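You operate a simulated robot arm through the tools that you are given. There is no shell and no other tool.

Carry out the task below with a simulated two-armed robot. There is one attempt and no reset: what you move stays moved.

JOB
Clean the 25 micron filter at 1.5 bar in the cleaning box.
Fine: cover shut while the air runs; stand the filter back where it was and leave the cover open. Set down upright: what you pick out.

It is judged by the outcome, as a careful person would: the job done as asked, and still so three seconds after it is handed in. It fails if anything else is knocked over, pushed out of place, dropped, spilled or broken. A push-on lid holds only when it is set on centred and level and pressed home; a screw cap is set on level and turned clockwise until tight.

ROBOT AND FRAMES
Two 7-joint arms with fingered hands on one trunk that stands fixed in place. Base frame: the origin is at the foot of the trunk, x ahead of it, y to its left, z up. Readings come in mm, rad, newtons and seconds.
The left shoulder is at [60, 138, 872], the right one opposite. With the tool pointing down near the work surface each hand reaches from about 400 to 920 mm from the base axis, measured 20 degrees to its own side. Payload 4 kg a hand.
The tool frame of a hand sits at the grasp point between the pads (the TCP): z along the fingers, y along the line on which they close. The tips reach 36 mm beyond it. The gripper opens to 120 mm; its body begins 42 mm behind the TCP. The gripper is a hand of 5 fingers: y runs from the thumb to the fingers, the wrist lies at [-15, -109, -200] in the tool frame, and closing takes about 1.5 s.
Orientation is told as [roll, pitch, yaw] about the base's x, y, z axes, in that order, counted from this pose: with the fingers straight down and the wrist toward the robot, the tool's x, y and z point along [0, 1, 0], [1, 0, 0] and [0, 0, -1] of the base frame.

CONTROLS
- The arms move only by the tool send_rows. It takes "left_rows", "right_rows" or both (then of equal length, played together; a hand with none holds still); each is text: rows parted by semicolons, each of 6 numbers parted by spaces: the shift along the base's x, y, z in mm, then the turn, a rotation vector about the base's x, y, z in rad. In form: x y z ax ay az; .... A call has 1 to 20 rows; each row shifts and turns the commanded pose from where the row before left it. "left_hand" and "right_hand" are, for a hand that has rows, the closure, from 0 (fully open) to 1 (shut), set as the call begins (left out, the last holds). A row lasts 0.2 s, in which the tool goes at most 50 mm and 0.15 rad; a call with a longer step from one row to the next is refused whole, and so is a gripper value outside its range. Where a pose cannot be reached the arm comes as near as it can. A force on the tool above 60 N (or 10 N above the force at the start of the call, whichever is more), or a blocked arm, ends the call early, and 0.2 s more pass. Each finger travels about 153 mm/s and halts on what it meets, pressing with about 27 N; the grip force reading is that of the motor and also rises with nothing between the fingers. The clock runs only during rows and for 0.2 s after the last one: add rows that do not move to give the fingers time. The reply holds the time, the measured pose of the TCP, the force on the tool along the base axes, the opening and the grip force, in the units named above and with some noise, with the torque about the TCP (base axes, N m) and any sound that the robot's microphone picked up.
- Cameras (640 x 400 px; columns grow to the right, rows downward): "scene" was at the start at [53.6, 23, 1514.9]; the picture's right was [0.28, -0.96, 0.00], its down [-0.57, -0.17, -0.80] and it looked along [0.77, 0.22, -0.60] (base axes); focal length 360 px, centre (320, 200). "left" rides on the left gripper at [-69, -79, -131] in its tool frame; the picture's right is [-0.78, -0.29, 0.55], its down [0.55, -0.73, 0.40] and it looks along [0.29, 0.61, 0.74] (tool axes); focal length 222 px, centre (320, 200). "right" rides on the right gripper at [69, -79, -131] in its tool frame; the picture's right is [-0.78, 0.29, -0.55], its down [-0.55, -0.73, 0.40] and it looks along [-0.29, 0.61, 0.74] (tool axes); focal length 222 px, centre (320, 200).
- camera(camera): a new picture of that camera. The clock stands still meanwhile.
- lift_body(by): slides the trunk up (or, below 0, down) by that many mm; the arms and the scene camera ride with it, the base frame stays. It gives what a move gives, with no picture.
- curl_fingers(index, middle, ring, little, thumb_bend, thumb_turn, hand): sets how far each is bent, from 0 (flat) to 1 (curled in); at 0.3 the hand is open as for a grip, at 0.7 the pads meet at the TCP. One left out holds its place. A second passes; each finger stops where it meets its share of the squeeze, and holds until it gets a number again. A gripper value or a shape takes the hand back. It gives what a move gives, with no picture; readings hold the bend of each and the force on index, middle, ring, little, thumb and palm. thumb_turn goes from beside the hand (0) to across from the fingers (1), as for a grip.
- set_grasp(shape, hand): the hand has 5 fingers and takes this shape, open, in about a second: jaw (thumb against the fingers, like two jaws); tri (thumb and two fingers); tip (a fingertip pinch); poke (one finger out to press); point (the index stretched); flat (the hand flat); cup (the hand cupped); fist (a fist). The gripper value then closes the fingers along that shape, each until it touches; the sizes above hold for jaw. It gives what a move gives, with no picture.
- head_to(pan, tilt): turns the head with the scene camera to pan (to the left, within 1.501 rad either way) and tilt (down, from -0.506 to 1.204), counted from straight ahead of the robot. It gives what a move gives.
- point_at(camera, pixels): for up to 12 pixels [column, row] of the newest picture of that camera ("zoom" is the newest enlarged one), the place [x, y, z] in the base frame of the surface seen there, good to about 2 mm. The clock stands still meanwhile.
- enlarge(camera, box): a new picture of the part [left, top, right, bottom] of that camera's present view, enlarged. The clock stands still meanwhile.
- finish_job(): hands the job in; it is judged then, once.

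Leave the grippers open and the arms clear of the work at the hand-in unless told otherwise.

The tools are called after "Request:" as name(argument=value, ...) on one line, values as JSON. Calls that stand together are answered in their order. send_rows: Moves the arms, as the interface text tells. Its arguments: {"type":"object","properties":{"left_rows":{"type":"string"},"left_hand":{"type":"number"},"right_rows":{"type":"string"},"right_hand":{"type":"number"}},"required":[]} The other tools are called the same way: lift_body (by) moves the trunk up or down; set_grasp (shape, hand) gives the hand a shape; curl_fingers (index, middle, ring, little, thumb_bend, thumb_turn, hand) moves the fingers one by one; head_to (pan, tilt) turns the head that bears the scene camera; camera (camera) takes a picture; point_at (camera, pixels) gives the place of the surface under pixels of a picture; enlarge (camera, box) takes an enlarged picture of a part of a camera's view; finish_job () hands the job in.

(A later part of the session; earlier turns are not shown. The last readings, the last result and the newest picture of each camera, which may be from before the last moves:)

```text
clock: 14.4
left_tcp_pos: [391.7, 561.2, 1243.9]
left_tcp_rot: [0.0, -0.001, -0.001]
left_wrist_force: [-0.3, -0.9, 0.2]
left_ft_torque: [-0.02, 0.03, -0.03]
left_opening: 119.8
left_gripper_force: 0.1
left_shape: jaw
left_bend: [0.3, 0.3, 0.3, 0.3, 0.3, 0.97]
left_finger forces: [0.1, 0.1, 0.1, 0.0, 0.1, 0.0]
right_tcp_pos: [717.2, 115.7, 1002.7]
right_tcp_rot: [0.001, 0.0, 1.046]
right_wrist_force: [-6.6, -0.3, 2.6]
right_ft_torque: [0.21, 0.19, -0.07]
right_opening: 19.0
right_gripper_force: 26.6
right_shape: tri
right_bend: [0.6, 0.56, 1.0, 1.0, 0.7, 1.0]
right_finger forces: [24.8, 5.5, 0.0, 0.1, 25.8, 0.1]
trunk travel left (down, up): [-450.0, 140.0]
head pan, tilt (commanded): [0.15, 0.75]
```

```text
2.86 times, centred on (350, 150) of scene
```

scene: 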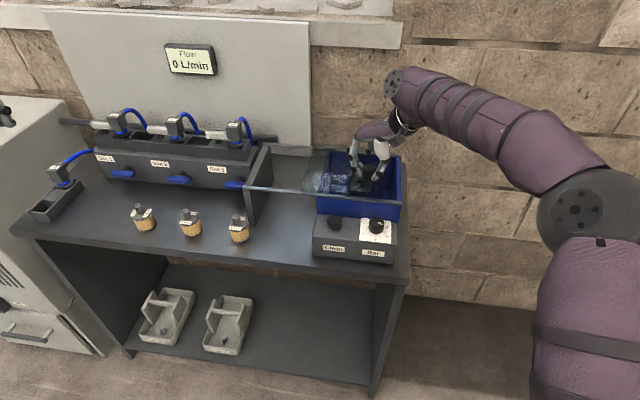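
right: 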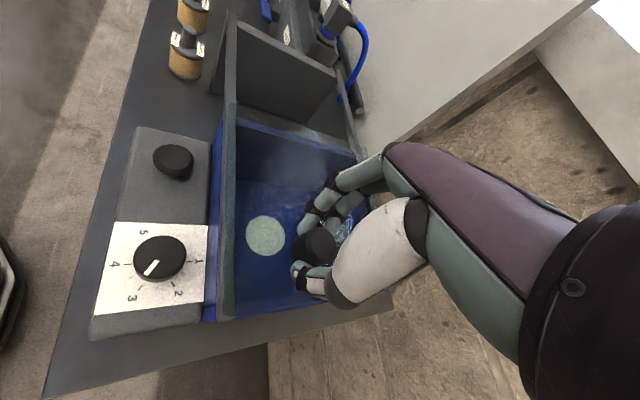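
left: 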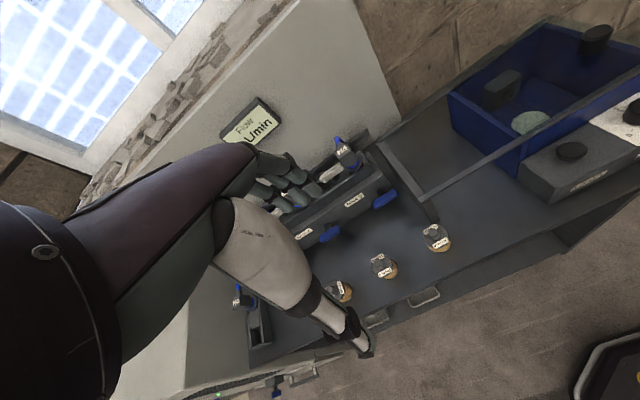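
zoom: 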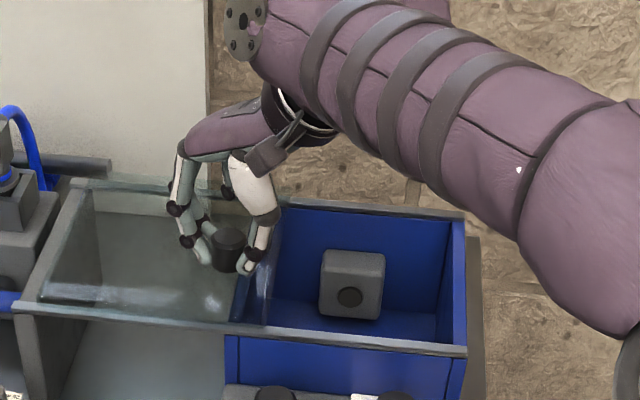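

The cover is nearly fully open (left edge near the support plate). I creep on in 3 mm steps until the force rises.

Request:
send_rows(right_rows="0 3 0 0 0 0; 0 3 0 0 0 0; 0 3 0 0 0 0; 0 3 0 0 0 0; 0 0 0 0 0 0")

Request:
enlarge(camera="scene", box=[240, 80, 460, 220])

```text
clock: 15.6
left_tcp_pos: [391.4, 561.2, 1243.7]
left_tcp_rot: [0.001, 0.0, -0.001]
left_wrist_force: [-0.5, 0.3, -0.8]
left_ft_torque: [0.0, -0.01, 0.01]
left_opening: 119.5
left_gripper_force: 0.1
left_shape: jaw
left_bend: [0.3, 0.3, 0.3, 0.3, 0.3, 0.97]
left_finger forces: [0.1, 0.0, 0.1, 0.0, 0.1, 0.0]
right_tcp_pos: [717.3, 128.0, 1001.4]
right_tcp_rot: [0.001, -0.002, 1.047]
right_wrist_force: [-7.4, -0.1, 1.3]
right_ft_torque: [0.17, 0.17, -0.08]
right_opening: 19.0
right_gripper_force: 27.0
right_shape: tri
right_bend: [0.6, 0.56, 1.0, 1.0, 0.7, 1.0]
right_finger forces: [24.7, 5.2, 0.0, 0.1, 26.1, 0.0]
trunk travel left (down, up): [-450.0, 140.0]
head pan, tilt (commanded): [0.15, 0.75]
```

```text
2.86 times, centred on (350, 150) of scene
```

zoom: 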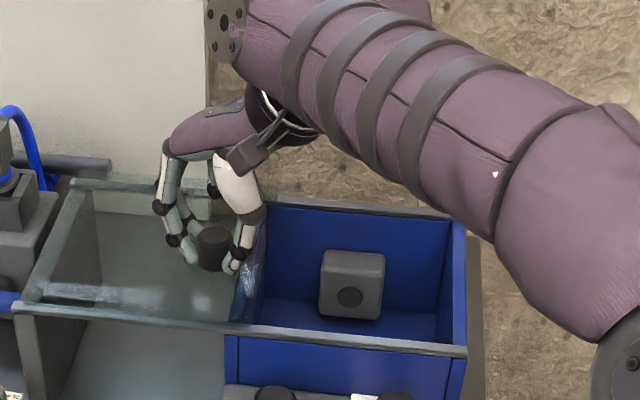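

No resistance yet; I creep another 12 mm.

Request:
send_rows(right_rows="0 3 0 0 0 0; 0 3 0 0 0 0; 0 3 0 0 0 0; 0 3 0 0 0 0; 0 0 0 0 0 0")

Request:
enlarge(camera="scene", box=[240, 80, 460, 220])

```text
clock: 16.8
left_tcp_pos: [392.2, 559.4, 1243.6]
left_tcp_rot: [0.0, 0.001, 0.001]
left_wrist_force: [0.3, -0.2, -0.4]
left_ft_torque: [-0.02, -0.02, -0.01]
left_opening: 119.9
left_gripper_force: 0.1
left_shape: jaw
left_bend: [0.3, 0.3, 0.3, 0.3, 0.3, 0.97]
left_finger forces: [0.1, 0.0, 0.0, 0.1, 0.0, 0.0]
right_tcp_pos: [717.4, 137.5, 1001.1]
right_tcp_rot: [-0.001, 0.001, 1.044]
right_wrist_force: [-6.5, -9.7, 0.3]
right_ft_torque: [-0.22, 0.17, -0.14]
right_opening: 18.5
right_gripper_force: 26.7
right_shape: tri
right_bend: [0.62, 0.57, 1.0, 1.0, 0.69, 1.0]
right_finger forces: [17.2, 4.4, 0.0, 0.1, 30.7, 0.0]
trunk travel left (down, up): [-450.0, 140.0]
head pan, tilt (commanded): [0.15, 0.75]
```

```text
2.86 times, centred on (350, 150) of scene
```

zoom: 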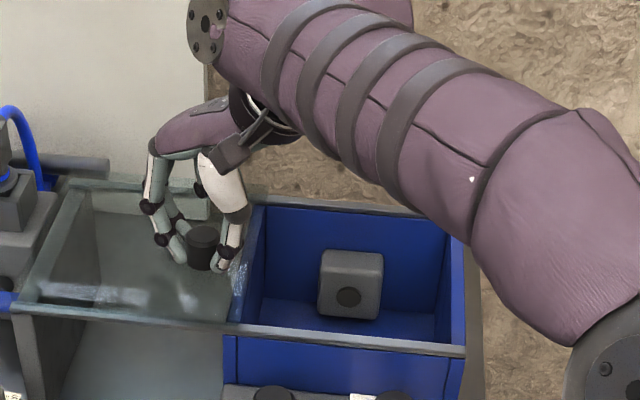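

The cover met its stop (−10 N in y at y≈137). I release, lift straight up and park the right arm out to the right.

Request:
send_rows(right_rows="0 -1 0 0 0 0; 0 0 0 0 0 0; 0 0 0 0 0 0; 0 0 0 0 0 0; 0 0 0 0 0 0; 0 0 0 0 0 0; 0 0 0 0 0 0", right_hand=0)

Request:
send_rows(right_rows="0 0 30 0 0 0; 0 0 40 0 0 0; 0 0 40 0 0 0; 0 0 40 0 0 0; -10 -45 5 0 0 0; -10 -45 5 0 0 0; -10 -45 5 0 0 0; -15 -45 5 0 0 0; -15 -45 5 0 0 0; -15 -45 5 0 0 0; -20 -45 0 0 0 0; -20 -45 0 0 0 0; -20 -45 0 0 0 0; -20 -45 0 0 0 0; 0 0 0 0 0 0")

Request:
camera(camera="scene")

Request:
enlarge(camera="scene", box=[240, 80, 460, 260])

```text
clock: 18.4
left_tcp_pos: [391.8, 560.9, 1244.1]
left_tcp_rot: [0.0, -0.001, 0.001]
left_wrist_force: [-0.7, 0.6, 0.6]
left_ft_torque: [-0.03, 0.03, 0.0]
left_opening: 119.8
left_gripper_force: 0.1
left_shape: jaw
left_bend: [0.3, 0.3, 0.3, 0.3, 0.3, 0.97]
left_finger forces: [0.0, 0.1, 0.0, 0.0, 0.0, 0.1]
right_tcp_pos: [718.3, 138.2, 1000.7]
right_tcp_rot: [0.001, 0.0, 1.047]
right_wrist_force: [0.1, -0.1, 0.6]
right_ft_torque: [-0.01, 0.03, 0.02]
right_opening: 119.7
right_gripper_force: 0.0
right_shape: tri
right_bend: [0.3, 0.3, 0.99, 0.99, 0.3, 0.97]
right_finger forces: [0.1, 0.0, 0.0, 0.0, 0.1, 0.0]
trunk travel left (down, up): [-450.0, 140.0]
head pan, tilt (commanded): [0.15, 0.75]
```

```text
clock: 21.6
left_tcp_pos: [391.9, 561.4, 1242.5]
left_tcp_rot: [-0.001, -0.002, 0.001]
left_wrist_force: [-0.5, 0.1, 0.4]
left_ft_torque: [0.0, 0.0, 0.0]
left_opening: 119.8
left_gripper_force: 0.0
left_shape: jaw
left_bend: [0.3, 0.3, 0.3, 0.3, 0.3, 0.97]
left_finger forces: [0.0, 0.0, 0.0, 0.1, 0.0, 0.0]
right_tcp_pos: [547.9, -313.8, 1172.5]
right_tcp_rot: [-0.001, 0.001, 1.048]
right_wrist_force: [0.8, 0.4, -0.5]
right_ft_torque: [0.01, 0.01, -0.04]
right_opening: 120.0
right_gripper_force: 0.0
right_shape: tri
right_bend: [0.3, 0.3, 0.99, 0.99, 0.3, 0.97]
right_finger forces: [0.0, 0.1, 0.0, 0.0, 0.0, 0.0]
right hand out of reach, approached as far as the arm can: row 4
trunk travel left (down, up): [-450.0, 140.0]
head pan, tilt (commanded): [0.15, 0.75]
```

```text
taken
```

scene: 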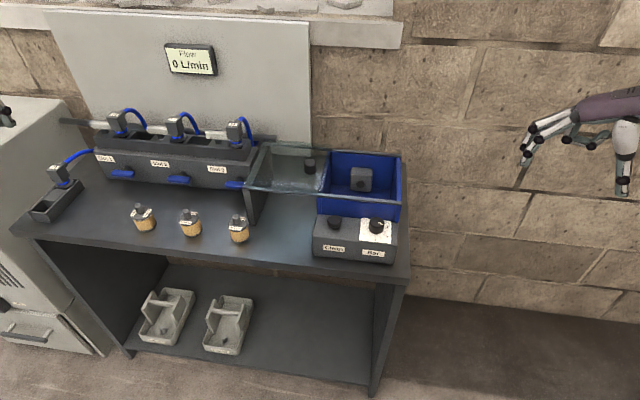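

```text
2.22 times, centred on (350, 170) of scene
```

zoom: 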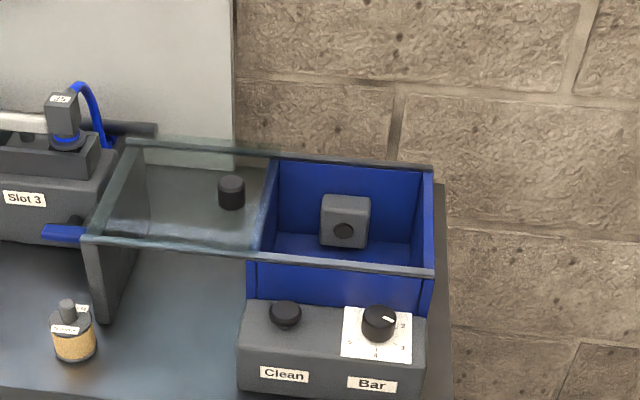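

The cover stands open and the knob now sits near y≈138. Next the left hand: set it to tri and bring it above the 25 micron filter (614, 298) with yaw 0.6 rad, so that the index finger passes clear of the plate corner.

Request:
set_grasp(shape="tri", hand="left")

Request:
send_rows(left_rows="24.7 -29.2 -20 0 0 0.07; 24.7 -29.2 -20 0 0 0.07; 24.7 -29.2 -20 0 0 0.07; 24.7 -29.2 -20 0 0 0.07; 24.7 -29.2 -20 0 0 0.07; 24.7 -29.2 -20 0 0 0.07; 24.7 -29.2 -20 0 0 0.07; 24.7 -29.2 -20 0 0 0.07; 24.7 -29.2 -20 0 0 0.04; 0 0 0 0 0 0")

Request:
camera(camera="scene")

Request:
camera(camera="left")

```text
clock: 22.5
left_tcp_pos: [391.7, 560.9, 1242.9]
left_tcp_rot: [0.001, 0.0, 0.001]
left_wrist_force: [-0.3, -0.7, -0.4]
left_ft_torque: [0.0, -0.03, 0.0]
left_opening: 119.8
left_gripper_force: 0.1
left_shape: tri
left_bend: [0.3, 0.3, 0.99, 0.99, 0.3, 0.97]
left_finger forces: [0.0, 0.1, 0.0, 0.0, 0.0, 0.0]
right_tcp_pos: [549.1, -313.8, 1172.2]
right_tcp_rot: [0.0, -0.001, 1.048]
right_wrist_force: [-0.6, -0.4, 0.2]
right_ft_torque: [0.0, -0.01, 0.01]
right_opening: 120.0
right_gripper_force: 0.0
right_shape: tri
right_bend: [0.3, 0.3, 0.99, 0.99, 0.3, 0.97]
right_finger forces: [0.0, 0.0, 0.0, 0.0, 0.0, 0.0]
trunk travel left (down, up): [-450.0, 140.0]
head pan, tilt (commanded): [0.15, 0.75]
```

```text
clock: 24.7
left_tcp_pos: [614.0, 295.6, 1063.4]
left_tcp_rot: [0.001, 0.0, 0.599]
left_wrist_force: [0.1, 0.2, -0.4]
left_ft_torque: [-0.03, 0.0, -0.04]
left_opening: 119.6
left_gripper_force: 0.0
left_shape: tri
left_bend: [0.3, 0.3, 0.99, 0.99, 0.3, 0.97]
left_finger forces: [0.0, 0.0, 0.1, 0.0, 0.1, 0.0]
right_tcp_pos: [547.9, -313.3, 1172.1]
right_tcp_rot: [0.001, 0.001, 1.047]
right_wrist_force: [-0.4, 0.6, -0.9]
right_ft_torque: [-0.05, 0.02, -0.01]
right_opening: 119.9
right_gripper_force: 0.1
right_shape: tri
right_bend: [0.3, 0.3, 0.99, 0.99, 0.3, 0.97]
right_finger forces: [0.0, 0.1, 0.1, 0.0, 0.0, 0.0]
trunk travel left (down, up): [-450.0, 140.0]
head pan, tilt (commanded): [0.15, 0.75]
```

```text
taken
```

scene: 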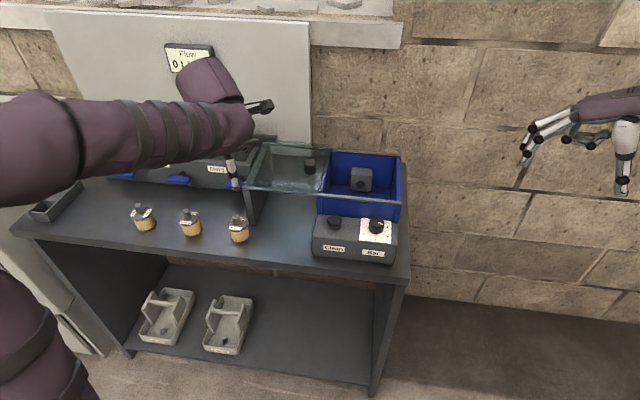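

```text
taken
```

left: 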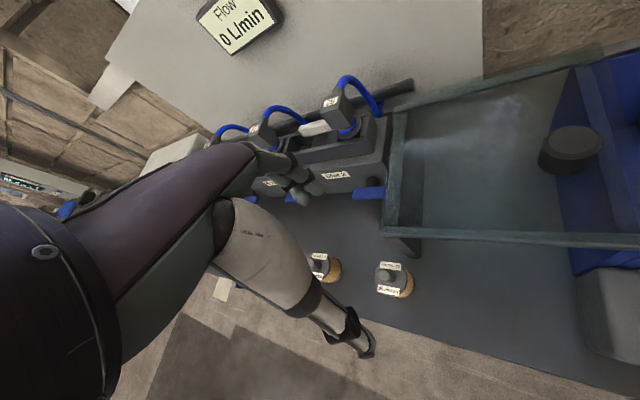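

The hand is above the filter. I measure the stub and flange from the left hand camera near (390, 278).

Request:
enlarge(camera="left", box=[340, 230, 450, 310])

Request:
point_at(camera="left", pixels=[[390, 273], [386, 278], [393, 268], [393, 290], [380, 285], [404, 270], [412, 285]])

```text
5.00 times, centred on (395, 270) of left
```

zoom: 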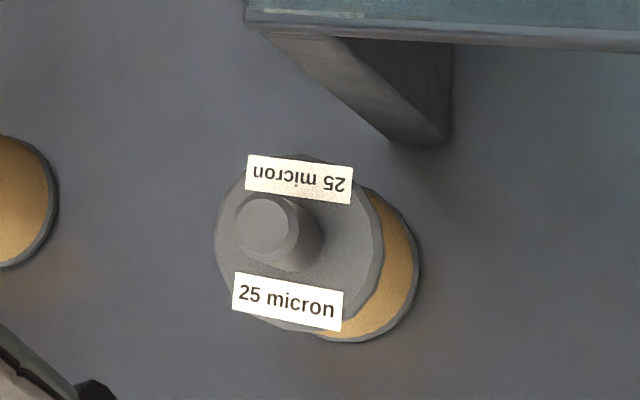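

```text
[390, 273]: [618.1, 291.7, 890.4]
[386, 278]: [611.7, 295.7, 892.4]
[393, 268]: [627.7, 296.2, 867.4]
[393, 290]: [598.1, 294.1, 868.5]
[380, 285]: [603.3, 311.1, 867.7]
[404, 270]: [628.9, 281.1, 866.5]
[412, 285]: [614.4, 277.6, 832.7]
```

Request:
point_at(camera="zoom", pixels=[[263, 223], [290, 245], [220, 240], [380, 245], [300, 328], [300, 156], [413, 270], [235, 225], [290, 215], [263, 197], [263, 250]])

```text
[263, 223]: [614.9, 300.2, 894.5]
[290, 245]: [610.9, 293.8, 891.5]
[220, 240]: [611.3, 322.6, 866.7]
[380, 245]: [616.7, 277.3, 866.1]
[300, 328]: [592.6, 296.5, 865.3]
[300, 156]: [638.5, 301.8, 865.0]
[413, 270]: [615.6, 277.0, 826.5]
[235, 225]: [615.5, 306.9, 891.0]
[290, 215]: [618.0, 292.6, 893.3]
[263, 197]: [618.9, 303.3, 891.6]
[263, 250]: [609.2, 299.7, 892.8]
```

The filter axis is at (615.2, 299.8). I shift +1.4/+2.9 mm and descend to z≈964, then check clearance to the plate.

Request:
send_rows(left_rows="1.4 2.9 -20 0 0 0; 0 0 -40 0 0 0; 0 0 -40 0 0 0; 0 0 0 0 0 0")

Request:
camera(camera="left")

Request:
enlarge(camera="scene", box=[170, 120, 310, 260])

```text
clock: 25.7
left_tcp_pos: [616.0, 298.2, 963.2]
left_tcp_rot: [-0.001, 0.001, 0.598]
left_wrist_force: [-0.2, 0.3, 0.9]
left_ft_torque: [-0.02, -0.03, -0.02]
left_opening: 119.8
left_gripper_force: 0.0
left_shape: tri
left_bend: [0.3, 0.3, 0.99, 0.99, 0.3, 0.97]
left_finger forces: [0.1, 0.0, 0.1, 0.1, 0.0, 0.0]
right_tcp_pos: [547.8, -313.5, 1172.4]
right_tcp_rot: [0.0, 0.0, 1.046]
right_wrist_force: [0.6, 0.2, -0.9]
right_ft_torque: [-0.01, -0.02, 0.03]
right_opening: 119.8
right_gripper_force: 0.0
right_shape: tri
right_bend: [0.3, 0.3, 0.99, 0.99, 0.3, 0.97]
right_finger forces: [0.1, 0.0, 0.0, 0.0, 0.0, 0.0]
trunk travel left (down, up): [-450.0, 140.0]
head pan, tilt (commanded): [0.15, 0.75]
```

```text
taken
```

left: 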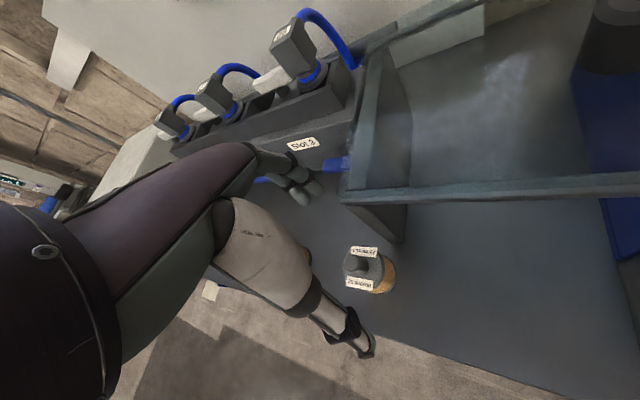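

```text
2.86 times, centred on (240, 190) of scene
```

zoom: 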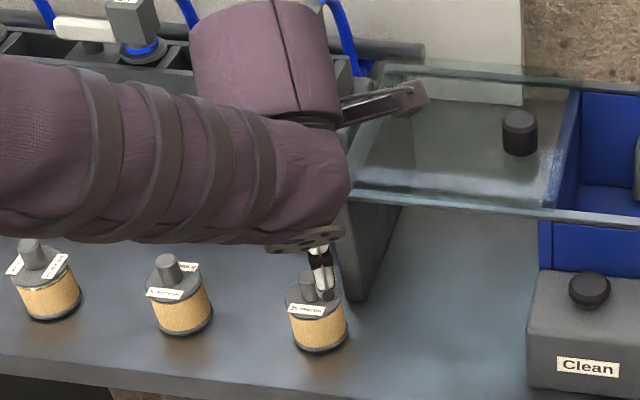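

The left forearm spans across the view. Before descending another 100 mm, I check the forearm's height and the height of the slot heads behind.

Request:
point_at(camera="zoom", pixels=[[300, 190], [200, 180], [60, 150], [260, 60], [330, 60], [410, 95], [300, 235], [130, 15], [200, 235], [330, 220], [240, 110], [20, 220]])

Request:
camera(camera="scene")

Request:
point_at(camera="left", pixels=[[290, 30], [285, 60], [205, 90], [275, 155], [295, 175], [315, 188], [300, 195], [260, 180], [340, 165], [375, 345], [345, 330]])

```text
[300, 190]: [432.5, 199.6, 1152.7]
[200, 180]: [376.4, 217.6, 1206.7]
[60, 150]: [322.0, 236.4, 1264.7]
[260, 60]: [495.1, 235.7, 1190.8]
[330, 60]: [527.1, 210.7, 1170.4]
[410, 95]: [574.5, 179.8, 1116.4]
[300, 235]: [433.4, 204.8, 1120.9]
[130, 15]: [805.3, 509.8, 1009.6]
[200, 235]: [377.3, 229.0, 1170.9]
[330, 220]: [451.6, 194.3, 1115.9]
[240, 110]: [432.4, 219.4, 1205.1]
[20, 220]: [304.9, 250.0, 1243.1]
```

```text
taken
```

scene: 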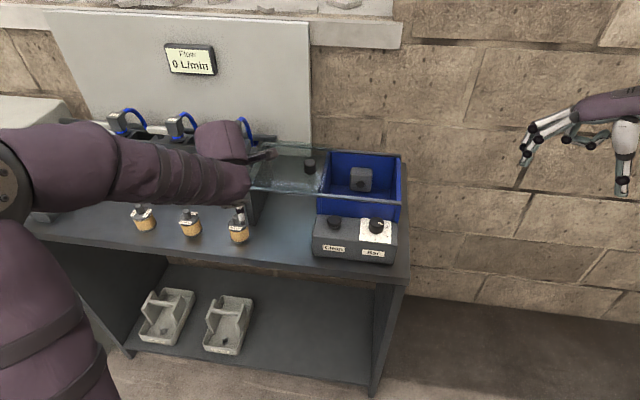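

```text
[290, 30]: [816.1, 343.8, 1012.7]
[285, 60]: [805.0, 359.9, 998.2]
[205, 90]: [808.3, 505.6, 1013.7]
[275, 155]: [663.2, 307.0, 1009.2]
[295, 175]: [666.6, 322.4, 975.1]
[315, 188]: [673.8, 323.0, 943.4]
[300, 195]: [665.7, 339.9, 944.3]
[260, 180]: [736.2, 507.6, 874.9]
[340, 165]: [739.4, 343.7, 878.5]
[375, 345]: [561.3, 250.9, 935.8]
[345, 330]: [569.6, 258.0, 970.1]
```

The forearm is well forward of the slots (x<530, z>1115), and the index finger at (674, 323) is clear of the plate. I descend to z≈867.

Request:
send_rows(left_rows="0 1 -25 0 0 0; 0 0 -25 0 0 0; 0 0 -25 0 0 0; 0 0 -22 0 0 0; 0 0 0 0 0 0")

Request:
camera(camera="left")

Request:
enlarge(camera="left", box=[240, 150, 440, 370])

```text
clock: 26.9
left_tcp_pos: [616.3, 297.1, 866.1]
left_tcp_rot: [-0.001, 0.0, 0.601]
left_wrist_force: [-0.2, 0.0, 0.3]
left_ft_torque: [0.03, 0.01, -0.02]
left_opening: 119.9
left_gripper_force: 0.1
left_shape: tri
left_bend: [0.3, 0.3, 0.99, 0.99, 0.3, 0.97]
left_finger forces: [0.1, 0.0, 0.0, 0.1, 0.0, 0.0]
right_tcp_pos: [548.4, -314.7, 1172.7]
right_tcp_rot: [-0.001, -0.001, 1.047]
right_wrist_force: [-0.5, 1.0, 0.3]
right_ft_torque: [0.0, 0.03, 0.01]
right_opening: 119.8
right_gripper_force: 0.0
right_shape: tri
right_bend: [0.3, 0.3, 0.99, 0.99, 0.3, 0.97]
right_finger forces: [0.0, 0.0, 0.0, 0.0, 0.0, 0.0]
trunk travel left (down, up): [-450.0, 140.0]
head pan, tilt (commanded): [0.15, 0.75]
```

```text
taken
```

left: 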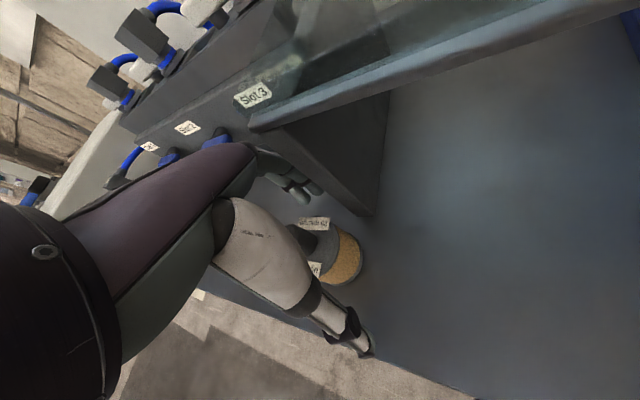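

```text
1.82 times, centred on (340, 260) of left
```

zoom: 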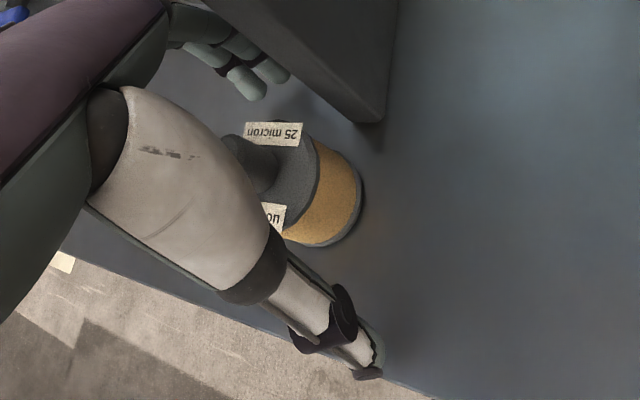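

The hand is around the filter with no contact. I hold one beat to reread the pose before closing.

Request:
send_rows(left_rows="0 0 0 0 0 0; 0 0 0 0 0 0")

Request:
point_at(camera="zoom", pixels=[[270, 135], [300, 165], [362, 195], [320, 240], [350, 310], [365, 360], [245, 85], [270, 70], [375, 105], [255, 150]])

```text
clock: 27.5
left_tcp_pos: [618.5, 297.6, 867.3]
left_tcp_rot: [0.0, 0.001, 0.602]
left_wrist_force: [-0.8, 0.3, -0.2]
left_ft_torque: [-0.01, 0.05, -0.03]
left_opening: 119.8
left_gripper_force: 0.0
left_shape: tri
left_bend: [0.3, 0.3, 0.99, 0.99, 0.3, 0.97]
left_finger forces: [0.0, 0.0, 0.0, 0.0, 0.1, 0.0]
right_tcp_pos: [549.4, -314.1, 1173.1]
right_tcp_rot: [0.0, 0.0, 1.046]
right_wrist_force: [-0.5, 0.7, 0.6]
right_ft_torque: [0.0, 0.03, -0.02]
right_opening: 119.9
right_gripper_force: 0.1
right_shape: tri
right_bend: [0.3, 0.3, 0.99, 0.99, 0.3, 0.97]
right_finger forces: [0.0, 0.1, 0.0, 0.0, 0.1, 0.0]
trunk travel left (down, up): [-450.0, 140.0]
head pan, tilt (commanded): [0.15, 0.75]
```

```text
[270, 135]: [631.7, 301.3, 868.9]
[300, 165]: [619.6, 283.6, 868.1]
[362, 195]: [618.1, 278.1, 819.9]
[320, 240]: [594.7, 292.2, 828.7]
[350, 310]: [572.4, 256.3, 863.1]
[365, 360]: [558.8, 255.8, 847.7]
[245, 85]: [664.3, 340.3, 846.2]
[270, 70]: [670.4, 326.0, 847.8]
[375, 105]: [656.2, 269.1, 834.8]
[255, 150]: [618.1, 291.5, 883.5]
```

Measured TCP is about (617.4, 297.4), so I shift (−2, +2) to centre on the axis, then close the left hand on the filter body.

Request:
send_rows(left_rows="-2 2 0 0 0 0; 0 0 0 0 0 0")

Request:
send_rows(left_rows="0 0 0 0 0 0; 0 0 0 0 0 0; 0 0 0 0 0 0; 0 0 0 0 0 0; 0 0 0 0 0 0; 0 0 0 0 0 0; 0 0 0 0 0 0; 0 0 0 0 0 0", left_hand=0.9)

Request:
enlarge(camera="left", box=[240, 150, 440, 370])

Request:
point_at(camera="zoom", pixels=[[270, 135], [300, 165], [362, 195], [320, 240], [255, 150]])

```text
clock: 28.1
left_tcp_pos: [615.8, 300.3, 866.6]
left_tcp_rot: [0.0, -0.001, 0.6]
left_wrist_force: [-0.2, 0.5, 0.4]
left_ft_torque: [0.04, 0.0, 0.0]
left_opening: 119.9
left_gripper_force: 0.1
left_shape: tri
left_bend: [0.3, 0.3, 0.99, 0.99, 0.3, 0.97]
left_finger forces: [0.1, 0.0, 0.0, 0.0, 0.1, 0.0]
right_tcp_pos: [548.8, -313.6, 1171.8]
right_tcp_rot: [0.0, -0.001, 1.045]
right_wrist_force: [0.1, -0.3, 0.5]
right_ft_torque: [-0.02, -0.03, -0.02]
right_opening: 120.2
right_gripper_force: 0.0
right_shape: tri
right_bend: [0.3, 0.3, 0.99, 0.99, 0.3, 0.97]
right_finger forces: [0.0, 0.0, 0.0, 0.0, 0.0, 0.0]
trunk travel left (down, up): [-450.0, 140.0]
head pan, tilt (commanded): [0.15, 0.75]
```

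```text
clock: 29.9
left_tcp_pos: [615.1, 299.8, 867.3]
left_tcp_rot: [-0.001, 0.001, 0.601]
left_wrist_force: [0.3, 0.7, -0.2]
left_ft_torque: [-0.01, -0.01, -0.03]
left_opening: 39.3
left_gripper_force: 27.0
left_shape: tri
left_bend: [0.51, 0.54, 1.0, 1.0, 0.66, 1.0]
left_finger forces: [12.5, 12.1, 0.0, 0.1, 24.6, 0.1]
right_tcp_pos: [549.7, -312.9, 1171.3]
right_tcp_rot: [0.0, 0.0, 1.045]
right_wrist_force: [-0.1, 0.0, -0.3]
right_ft_torque: [0.02, 0.02, -0.03]
right_opening: 119.7
right_gripper_force: 0.0
right_shape: tri
right_bend: [0.3, 0.3, 0.99, 0.99, 0.3, 0.97]
right_finger forces: [0.0, 0.2, 0.0, 0.0, 0.0, 0.1]
trunk travel left (down, up): [-450.0, 140.0]
head pan, tilt (commanded): [0.15, 0.75]
```

```text
1.82 times, centred on (340, 260) of left
```

zoom: 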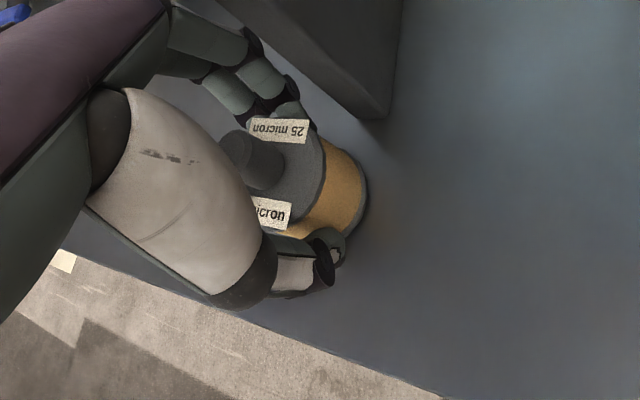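

```text
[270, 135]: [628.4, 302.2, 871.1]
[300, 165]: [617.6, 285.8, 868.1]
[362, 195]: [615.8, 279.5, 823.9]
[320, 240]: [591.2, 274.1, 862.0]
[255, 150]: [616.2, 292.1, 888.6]
```

Balanced grip: index 12.5, middle 12.1, thumb 24.6 N. I lift slowly, 10 mm first and then up to z≈1062.

Request:
send_rows(left_rows="0 0 5 0 0 0; 0 0 5 0 0 0; 0 0 10 0 0 0; 0 0 0 0 0 0")

Request:
enlarge(camera="left", box=[240, 150, 440, 370])

```text
clock: 30.9
left_tcp_pos: [614.9, 300.5, 887.4]
left_tcp_rot: [-0.001, 0.0, 0.6]
left_wrist_force: [0.4, 0.4, -1.3]
left_ft_torque: [-0.01, 0.0, 0.02]
left_opening: 39.7
left_gripper_force: 26.6
left_shape: tri
left_bend: [0.51, 0.54, 1.0, 1.0, 0.66, 1.0]
left_finger forces: [12.6, 12.0, 0.0, 0.0, 24.6, 0.0]
right_tcp_pos: [547.3, -314.0, 1172.3]
right_tcp_rot: [0.0, 0.0, 1.046]
right_wrist_force: [0.7, -0.5, 0.1]
right_ft_torque: [0.0, -0.01, -0.02]
right_opening: 120.0
right_gripper_force: 0.1
right_shape: tri
right_bend: [0.3, 0.3, 0.99, 0.99, 0.3, 0.97]
right_finger forces: [0.0, 0.0, 0.0, 0.0, 0.1, 0.0]
trunk travel left (down, up): [-450.0, 140.0]
head pan, tilt (commanded): [0.15, 0.75]
```

```text
1.82 times, centred on (340, 260) of left
```

zoom: 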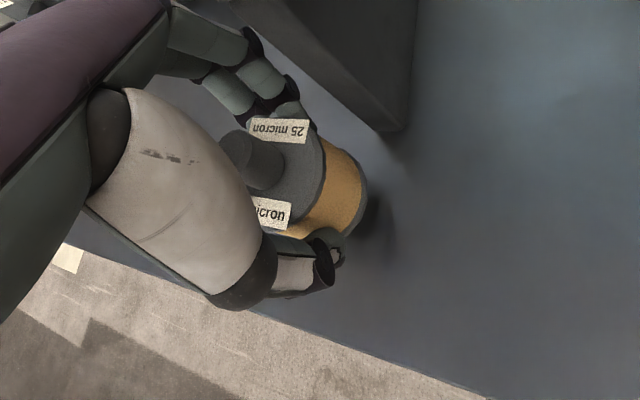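

The filter came up with the hand, upright. I raise it to z≈1062.

Request:
send_rows(left_rows="0 0 35 0 0 0; 0 0 35 0 0 0; 0 0 35 0 0 0; 0 0 35 0 0 0; 0 0 35 0 0 0; 0 0 0 0 0 0")

Request:
camera(camera="left")

Request:
enlarge(camera="left", box=[280, 180, 380, 320])

Request:
point_at(camera="zoom", pixels=[[240, 150], [290, 120], [400, 130], [440, 200], [380, 250], [420, 160], [300, 200], [350, 170]])

```text
clock: 32.3
left_tcp_pos: [614.6, 301.4, 1061.6]
left_tcp_rot: [-0.001, -0.001, 0.599]
left_wrist_force: [0.6, 0.0, -0.8]
left_ft_torque: [-0.02, 0.0, 0.02]
left_opening: 39.4
left_gripper_force: 27.1
left_shape: tri
left_bend: [0.51, 0.54, 1.0, 1.0, 0.66, 1.0]
left_finger forces: [12.5, 12.0, 0.0, 0.0, 24.5, 0.0]
right_tcp_pos: [548.4, -312.9, 1172.6]
right_tcp_rot: [0.0, -0.001, 1.047]
right_wrist_force: [0.3, -0.1, -0.2]
right_ft_torque: [-0.01, 0.01, -0.03]
right_opening: 119.8
right_gripper_force: 0.0
right_shape: tri
right_bend: [0.3, 0.3, 0.99, 0.99, 0.3, 0.97]
right_finger forces: [0.0, 0.0, 0.1, 0.0, 0.1, 0.0]
trunk travel left (down, up): [-450.0, 140.0]
head pan, tilt (commanded): [0.15, 0.75]
```

```text
taken
```

left: 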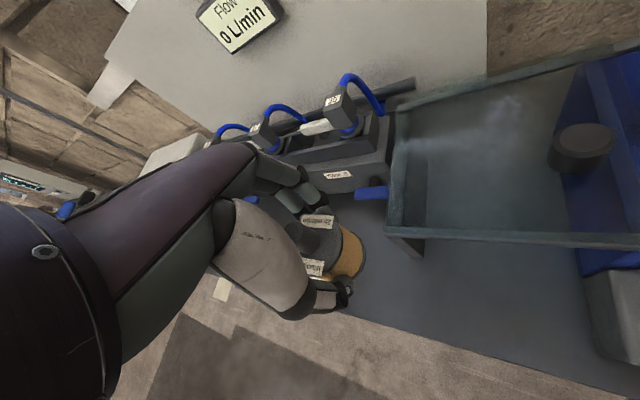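

```text
2.86 times, centred on (330, 250) of left
```

zoom: 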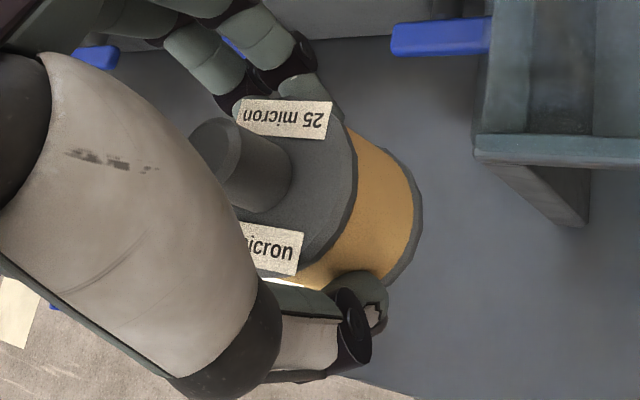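

```text
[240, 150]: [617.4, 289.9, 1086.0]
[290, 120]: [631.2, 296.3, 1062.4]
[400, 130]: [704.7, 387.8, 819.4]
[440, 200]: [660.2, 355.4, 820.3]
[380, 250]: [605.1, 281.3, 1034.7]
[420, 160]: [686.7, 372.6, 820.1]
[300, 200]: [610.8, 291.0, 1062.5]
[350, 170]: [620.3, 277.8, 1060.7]
```

The filter is centred in the grip (flange edge 23 mm from TCP). I carry it over the box to (738, 13) at z≈1062, passing 20 mm above the cover knob.

Request:
send_rows(left_rows="15.4 -35.9 0 0 0 0; 15.4 -35.9 0 0 0 0; 15.4 -35.9 0 0 0 0; 15.4 -35.9 0 0 0 0; 15.4 -35.9 0 0 0 0; 15.4 -35.9 0 0 0 0; 15.4 -35.9 0 0 0 0; 15.4 -35.9 0 0 0 0; 0 0 0 0 0 0")

Request:
camera(camera="left")

Request:
camera(camera="scene")

Request:
camera(camera="right")

```text
clock: 34.3
left_tcp_pos: [737.4, 15.3, 1061.0]
left_tcp_rot: [-0.001, 0.001, 0.599]
left_wrist_force: [0.3, 0.3, -1.1]
left_ft_torque: [-0.03, 0.01, -0.02]
left_opening: 39.2
left_gripper_force: 26.8
left_shape: tri
left_bend: [0.51, 0.54, 1.0, 1.0, 0.67, 1.0]
left_finger forces: [12.5, 12.1, 0.0, 0.0, 24.4, 0.0]
right_tcp_pos: [549.4, -312.8, 1172.5]
right_tcp_rot: [0.0, 0.001, 1.047]
right_wrist_force: [0.2, -0.5, -0.3]
right_ft_torque: [0.0, -0.03, -0.01]
right_opening: 120.0
right_gripper_force: 0.1
right_shape: tri
right_bend: [0.3, 0.3, 0.99, 0.99, 0.3, 0.97]
right_finger forces: [0.0, 0.1, 0.0, 0.1, 0.0, 0.0]
trunk travel left (down, up): [-450.0, 140.0]
head pan, tilt (commanded): [0.15, 0.75]
```

```text
taken
```

left: 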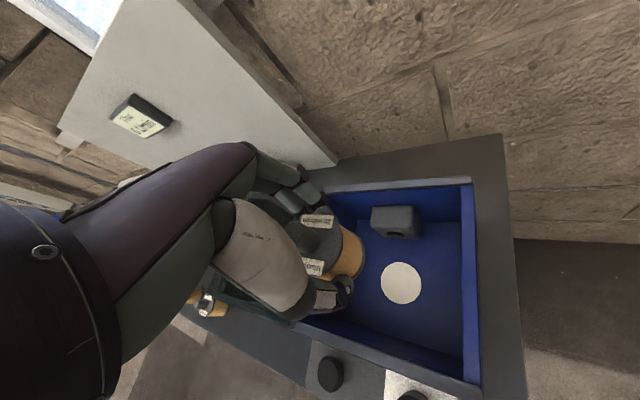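

```text
taken
```

scene: 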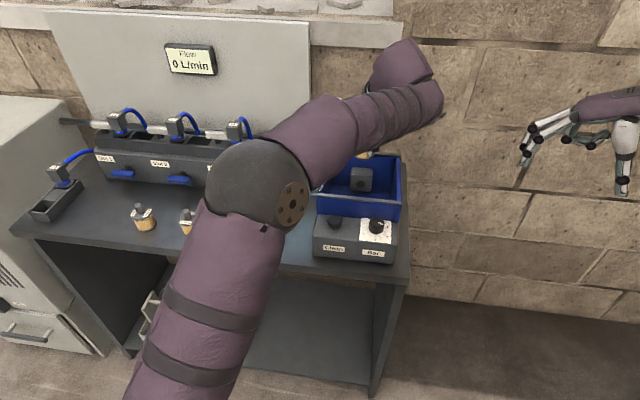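

```text
taken
```

right: 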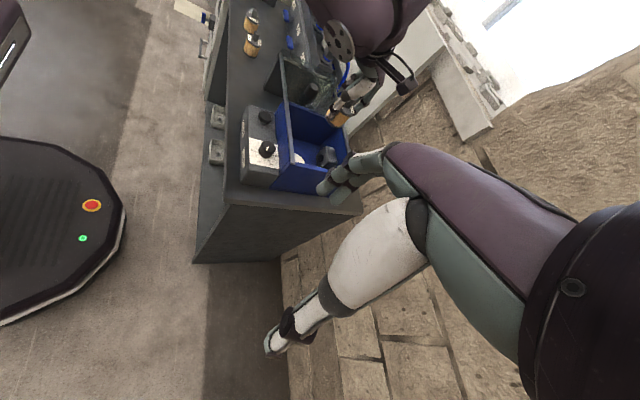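

The disc is clearly visible now at (402, 283) in the left camera. I measure its edges and the box interior.

Request:
enlarge(camera="left", box=[300, 180, 520, 390])

Request:
point_at(camera="left", pixels=[[402, 283], [382, 283], [420, 283], [402, 264], [402, 303], [375, 222], [415, 222], [390, 236], [468, 230], [340, 260], [440, 340], [345, 330]])

```text
1.90 times, centred on (410, 285) of left
```

zoom: 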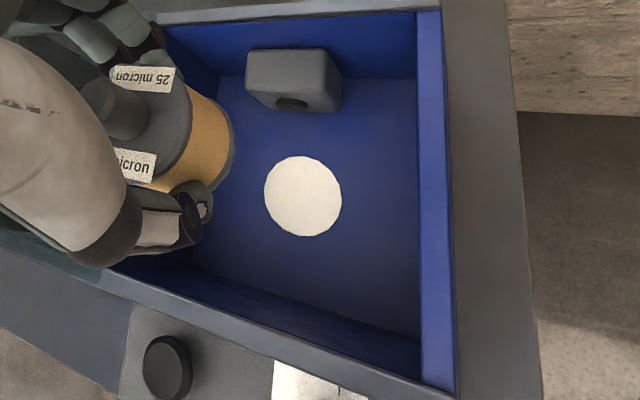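

```text
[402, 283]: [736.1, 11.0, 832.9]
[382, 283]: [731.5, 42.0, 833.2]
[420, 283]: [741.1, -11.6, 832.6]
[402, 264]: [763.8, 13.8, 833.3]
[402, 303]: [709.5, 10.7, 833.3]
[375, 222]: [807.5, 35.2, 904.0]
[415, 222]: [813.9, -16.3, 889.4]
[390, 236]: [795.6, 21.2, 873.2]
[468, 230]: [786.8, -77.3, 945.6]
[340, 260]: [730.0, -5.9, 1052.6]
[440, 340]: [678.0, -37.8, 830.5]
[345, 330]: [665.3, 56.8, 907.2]
```

Disc centre is (737, 14), and the nozzle face is at x≈796 with top at z≈904. To keep the fingers clear of the nozzle I turn the hand a further +0.4 rad up here before lowering.

Request:
send_rows(left_rows="0 -0.5 0 0 0 0.1; 0 -0.5 0 0 0 0.1; 0 0 0 0 0 0.1; 0 0 0 0 0 0.1; 0 0 0 0 0 0")

Request:
camera(camera="left")

Request:
camera(camera="scene")

```text
clock: 35.5
left_tcp_pos: [738.1, 14.3, 1062.0]
left_tcp_rot: [0.001, 0.0, 1.002]
left_wrist_force: [-0.4, -0.6, -0.7]
left_ft_torque: [-0.01, -0.02, -0.02]
left_opening: 39.0
left_gripper_force: 27.1
left_shape: tri
left_bend: [0.51, 0.54, 1.0, 1.0, 0.67, 1.0]
left_finger forces: [12.5, 12.1, 0.1, 0.0, 24.4, 0.0]
right_tcp_pos: [548.9, -313.3, 1172.7]
right_tcp_rot: [0.0, -0.001, 1.047]
right_wrist_force: [-0.4, -0.6, 0.9]
right_ft_torque: [0.02, 0.01, -0.02]
right_opening: 119.8
right_gripper_force: 0.1
right_shape: tri
right_bend: [0.3, 0.3, 0.99, 0.99, 0.3, 0.97]
right_finger forces: [0.0, 0.0, 0.0, 0.1, 0.1, 0.1]
trunk travel left (down, up): [-450.0, 140.0]
head pan, tilt (commanded): [0.15, 0.75]
```

```text
taken
```

left: 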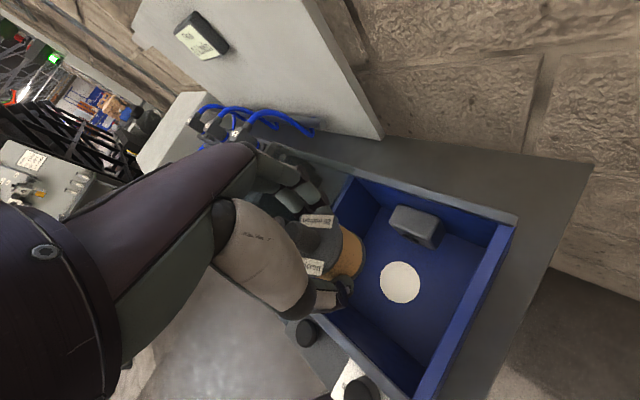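

```text
taken
```

scene: 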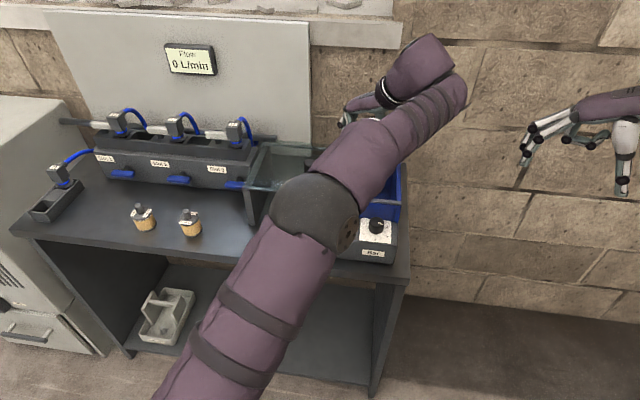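

The turn was reached. Before lowering I check the elbow's and forearm's positions relative to the control block and cover.

Request:
point_at(camera="scene", pixels=[[310, 215], [350, 240], [330, 250], [290, 200], [360, 170], [380, 190], [350, 190], [440, 100], [270, 270], [400, 160]])

```text
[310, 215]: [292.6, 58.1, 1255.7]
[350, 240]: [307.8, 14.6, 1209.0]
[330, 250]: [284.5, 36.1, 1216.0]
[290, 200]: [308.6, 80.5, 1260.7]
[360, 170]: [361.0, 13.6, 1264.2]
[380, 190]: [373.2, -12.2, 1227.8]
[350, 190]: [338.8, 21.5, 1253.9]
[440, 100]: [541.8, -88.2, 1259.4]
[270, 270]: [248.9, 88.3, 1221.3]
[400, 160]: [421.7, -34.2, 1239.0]
```

Elbow (x≈300, z≈1200) and forearm are clear. I lower the filter into the box to z≈902.

Request:
send_rows(left_rows="0 0 -30 0 0 0; 0 0 -30 0 0 0; 0 0 -30 0 0 0; 0 0 -30 0 0 0; 0 0 -20 0 0 0; 0 0 -20 0 0 0; 0 0 0 0 0 0")

Request:
camera(camera="left")

Request:
enlarge(camera="left", box=[240, 130, 440, 350])

```text
clock: 37.1
left_tcp_pos: [739.3, 14.2, 900.1]
left_tcp_rot: [0.0, 0.0, 1.0]
left_wrist_force: [-0.2, 0.2, 0.0]
left_ft_torque: [0.02, 0.0, 0.02]
left_opening: 39.1
left_gripper_force: 26.7
left_shape: tri
left_bend: [0.51, 0.54, 1.0, 1.0, 0.67, 1.0]
left_finger forces: [12.5, 12.1, 0.0, 0.0, 24.3, 0.0]
right_tcp_pos: [548.4, -313.1, 1172.3]
right_tcp_rot: [0.0, 0.0, 1.047]
right_wrist_force: [0.3, 0.4, -0.6]
right_ft_torque: [0.02, 0.03, 0.0]
right_opening: 119.9
right_gripper_force: 0.1
right_shape: tri
right_bend: [0.3, 0.3, 0.99, 0.99, 0.3, 0.97]
right_finger forces: [0.0, 0.0, 0.0, 0.0, 0.0, 0.0]
trunk travel left (down, up): [-450.0, 140.0]
head pan, tilt (commanded): [0.15, 0.75]
```

```text
taken
```

left: 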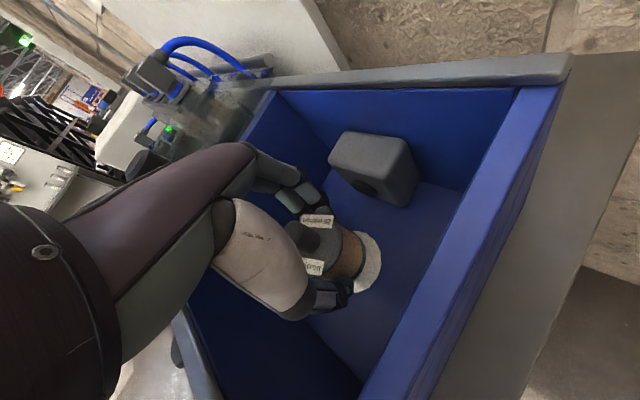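

```text
1.82 times, centred on (340, 240) of left
```

zoom: 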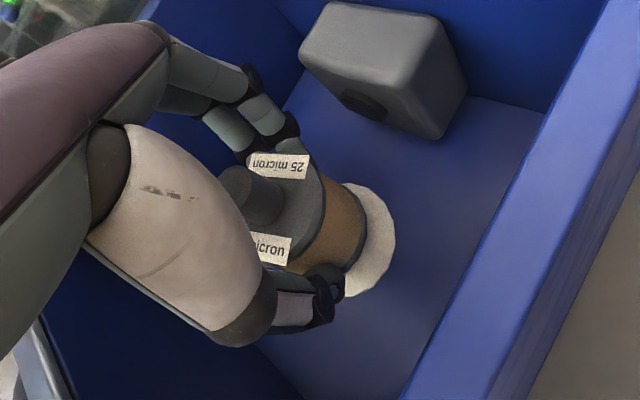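

Good clearance on all sides. I lower 20 mm more, then feel for the disc in 1 mm steps.

Request:
send_rows(left_rows="-1 0 -8 0 0 0; 0 0 -8 0 0 0; 0 0 -4 0 0 0; 0 0 -1 0 0 0; 0 0 0 0 0 0")

Request:
send_rows(left_rows="0 0 -1 0 0 0; 0 0 0 0 0 0")

```text
clock: 38.3
left_tcp_pos: [736.4, 13.2, 879.5]
left_tcp_rot: [0.0, 0.0, 1.001]
left_wrist_force: [-0.3, -0.2, -0.7]
left_ft_torque: [-0.01, -0.03, 0.02]
left_opening: 39.3
left_gripper_force: 27.1
left_shape: tri
left_bend: [0.51, 0.54, 1.0, 1.0, 0.67, 1.0]
left_finger forces: [12.5, 12.1, 0.1, 0.0, 24.4, 0.1]
right_tcp_pos: [548.3, -313.3, 1172.6]
right_tcp_rot: [0.0, -0.001, 1.047]
right_wrist_force: [-0.5, -0.4, -0.4]
right_ft_torque: [0.05, -0.02, 0.0]
right_opening: 119.7
right_gripper_force: 0.1
right_shape: tri
right_bend: [0.3, 0.3, 0.99, 0.99, 0.3, 0.97]
right_finger forces: [0.1, 0.0, 0.1, 0.0, 0.1, 0.1]
trunk travel left (down, up): [-450.0, 140.0]
head pan, tilt (commanded): [0.15, 0.75]
```

```text
clock: 38.9
left_tcp_pos: [735.9, 13.8, 879.9]
left_tcp_rot: [0.0, -0.002, 1.001]
left_wrist_force: [0.7, -0.1, -0.8]
left_ft_torque: [-0.02, -0.01, -0.01]
left_opening: 39.5
left_gripper_force: 26.9
left_shape: tri
left_bend: [0.51, 0.54, 1.0, 1.0, 0.67, 1.0]
left_finger forces: [12.6, 12.1, 0.0, 0.0, 24.4, 0.0]
right_tcp_pos: [549.2, -313.5, 1172.0]
right_tcp_rot: [0.0, 0.0, 1.044]
right_wrist_force: [0.2, 0.4, -0.6]
right_ft_torque: [0.01, 0.04, 0.01]
right_opening: 120.1
right_gripper_force: 0.0
right_shape: tri
right_bend: [0.3, 0.3, 0.99, 0.99, 0.3, 0.97]
right_finger forces: [0.0, 0.0, 0.0, 0.1, 0.0, 0.0]
trunk travel left (down, up): [-450.0, 140.0]
head pan, tilt (commanded): [0.15, 0.75]
```

No contact yet (−0.8 N is the filter's weight). I keep stepping down by 1 mm.

Request:
send_rows(left_rows="0 0 -1 0 0 0; 0 0 0 0 0 0")

Request:
send_rows(left_rows="0 0 -1 0 0 0; 0 0 0 0 0 0")

Request:
enlarge(camera="left", box=[280, 180, 420, 320])

```text
clock: 39.5
left_tcp_pos: [736.8, 12.3, 878.3]
left_tcp_rot: [0.0, 0.0, 1.0]
left_wrist_force: [-0.2, 0.1, 0.8]
left_ft_torque: [0.04, 0.02, -0.02]
left_opening: 39.4
left_gripper_force: 26.8
left_shape: tri
left_bend: [0.51, 0.54, 1.0, 1.0, 0.67, 1.0]
left_finger forces: [12.5, 12.1, 0.0, 0.0, 24.5, 0.0]
right_tcp_pos: [549.6, -313.9, 1171.2]
right_tcp_rot: [-0.001, 0.0, 1.047]
right_wrist_force: [0.1, 0.2, -0.4]
right_ft_torque: [0.01, 0.01, 0.0]
right_opening: 119.8
right_gripper_force: 0.0
right_shape: tri
right_bend: [0.3, 0.3, 0.99, 0.99, 0.3, 0.97]
right_finger forces: [0.0, 0.0, 0.0, 0.0, 0.0, 0.1]
trunk travel left (down, up): [-450.0, 140.0]
head pan, tilt (commanded): [0.15, 0.75]
```

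```text
clock: 40.1
left_tcp_pos: [736.5, 13.1, 878.4]
left_tcp_rot: [0.002, 0.001, 0.999]
left_wrist_force: [-0.2, 0.2, 1.6]
left_ft_torque: [0.02, 0.0, 0.03]
left_opening: 39.3
left_gripper_force: 26.6
left_shape: tri
left_bend: [0.51, 0.54, 1.0, 1.0, 0.67, 1.0]
left_finger forces: [12.6, 12.3, 0.0, 0.0, 24.7, 0.1]
right_tcp_pos: [549.4, -312.4, 1172.5]
right_tcp_rot: [0.001, 0.001, 1.047]
right_wrist_force: [0.4, 0.0, 0.2]
right_ft_torque: [0.01, 0.04, 0.03]
right_opening: 119.9
right_gripper_force: 0.1
right_shape: tri
right_bend: [0.3, 0.3, 0.99, 0.99, 0.3, 0.97]
right_finger forces: [0.1, 0.0, 0.0, 0.1, 0.0, 0.0]
trunk travel left (down, up): [-450.0, 140.0]
head pan, tilt (commanded): [0.15, 0.75]
```

```text
2.86 times, centred on (350, 250) of left
```

zoom: 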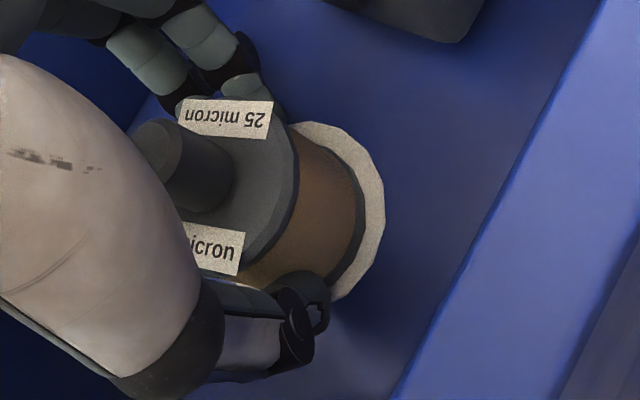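

The filter rests on the disc (+1.6 N). I open the left hand partway (about 80 mm) and look.

Request:
send_rows(left_rows="0 0 0 0 0 0; 0 0 0 0 0 0; 0 0 0 0 0 0; 0 0 0 0 0 0; 0 0 0 0 0 0", left_hand=0.3)

Request:
enlarge(camera="left", box=[240, 130, 440, 350])

```text
clock: 41.3
left_tcp_pos: [737.4, 13.4, 878.3]
left_tcp_rot: [0.001, 0.0, 0.999]
left_wrist_force: [-0.1, 0.0, 0.6]
left_ft_torque: [0.03, -0.03, -0.02]
left_opening: 83.7
left_gripper_force: 0.0
left_shape: tri
left_bend: [0.35, 0.38, 0.99, 0.99, 0.42, 0.99]
left_finger forces: [0.1, 0.0, 0.0, 0.0, 0.0, 0.0]
right_tcp_pos: [549.6, -313.9, 1171.7]
right_tcp_rot: [0.001, -0.001, 1.047]
right_wrist_force: [-0.9, 0.5, 0.2]
right_ft_torque: [0.01, -0.01, 0.0]
right_opening: 119.9
right_gripper_force: 0.0
right_shape: tri
right_bend: [0.3, 0.3, 0.99, 0.99, 0.3, 0.97]
right_finger forces: [0.0, 0.0, 0.1, 0.0, 0.0, 0.0]
trunk travel left (down, up): [-450.0, 140.0]
head pan, tilt (commanded): [0.15, 0.75]
```

```text
1.82 times, centred on (340, 240) of left
```

zoom: 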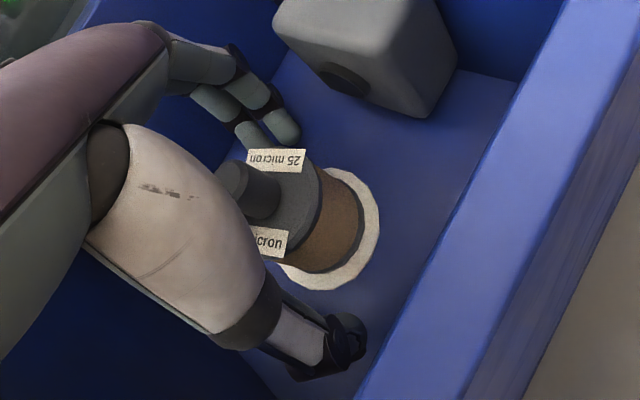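

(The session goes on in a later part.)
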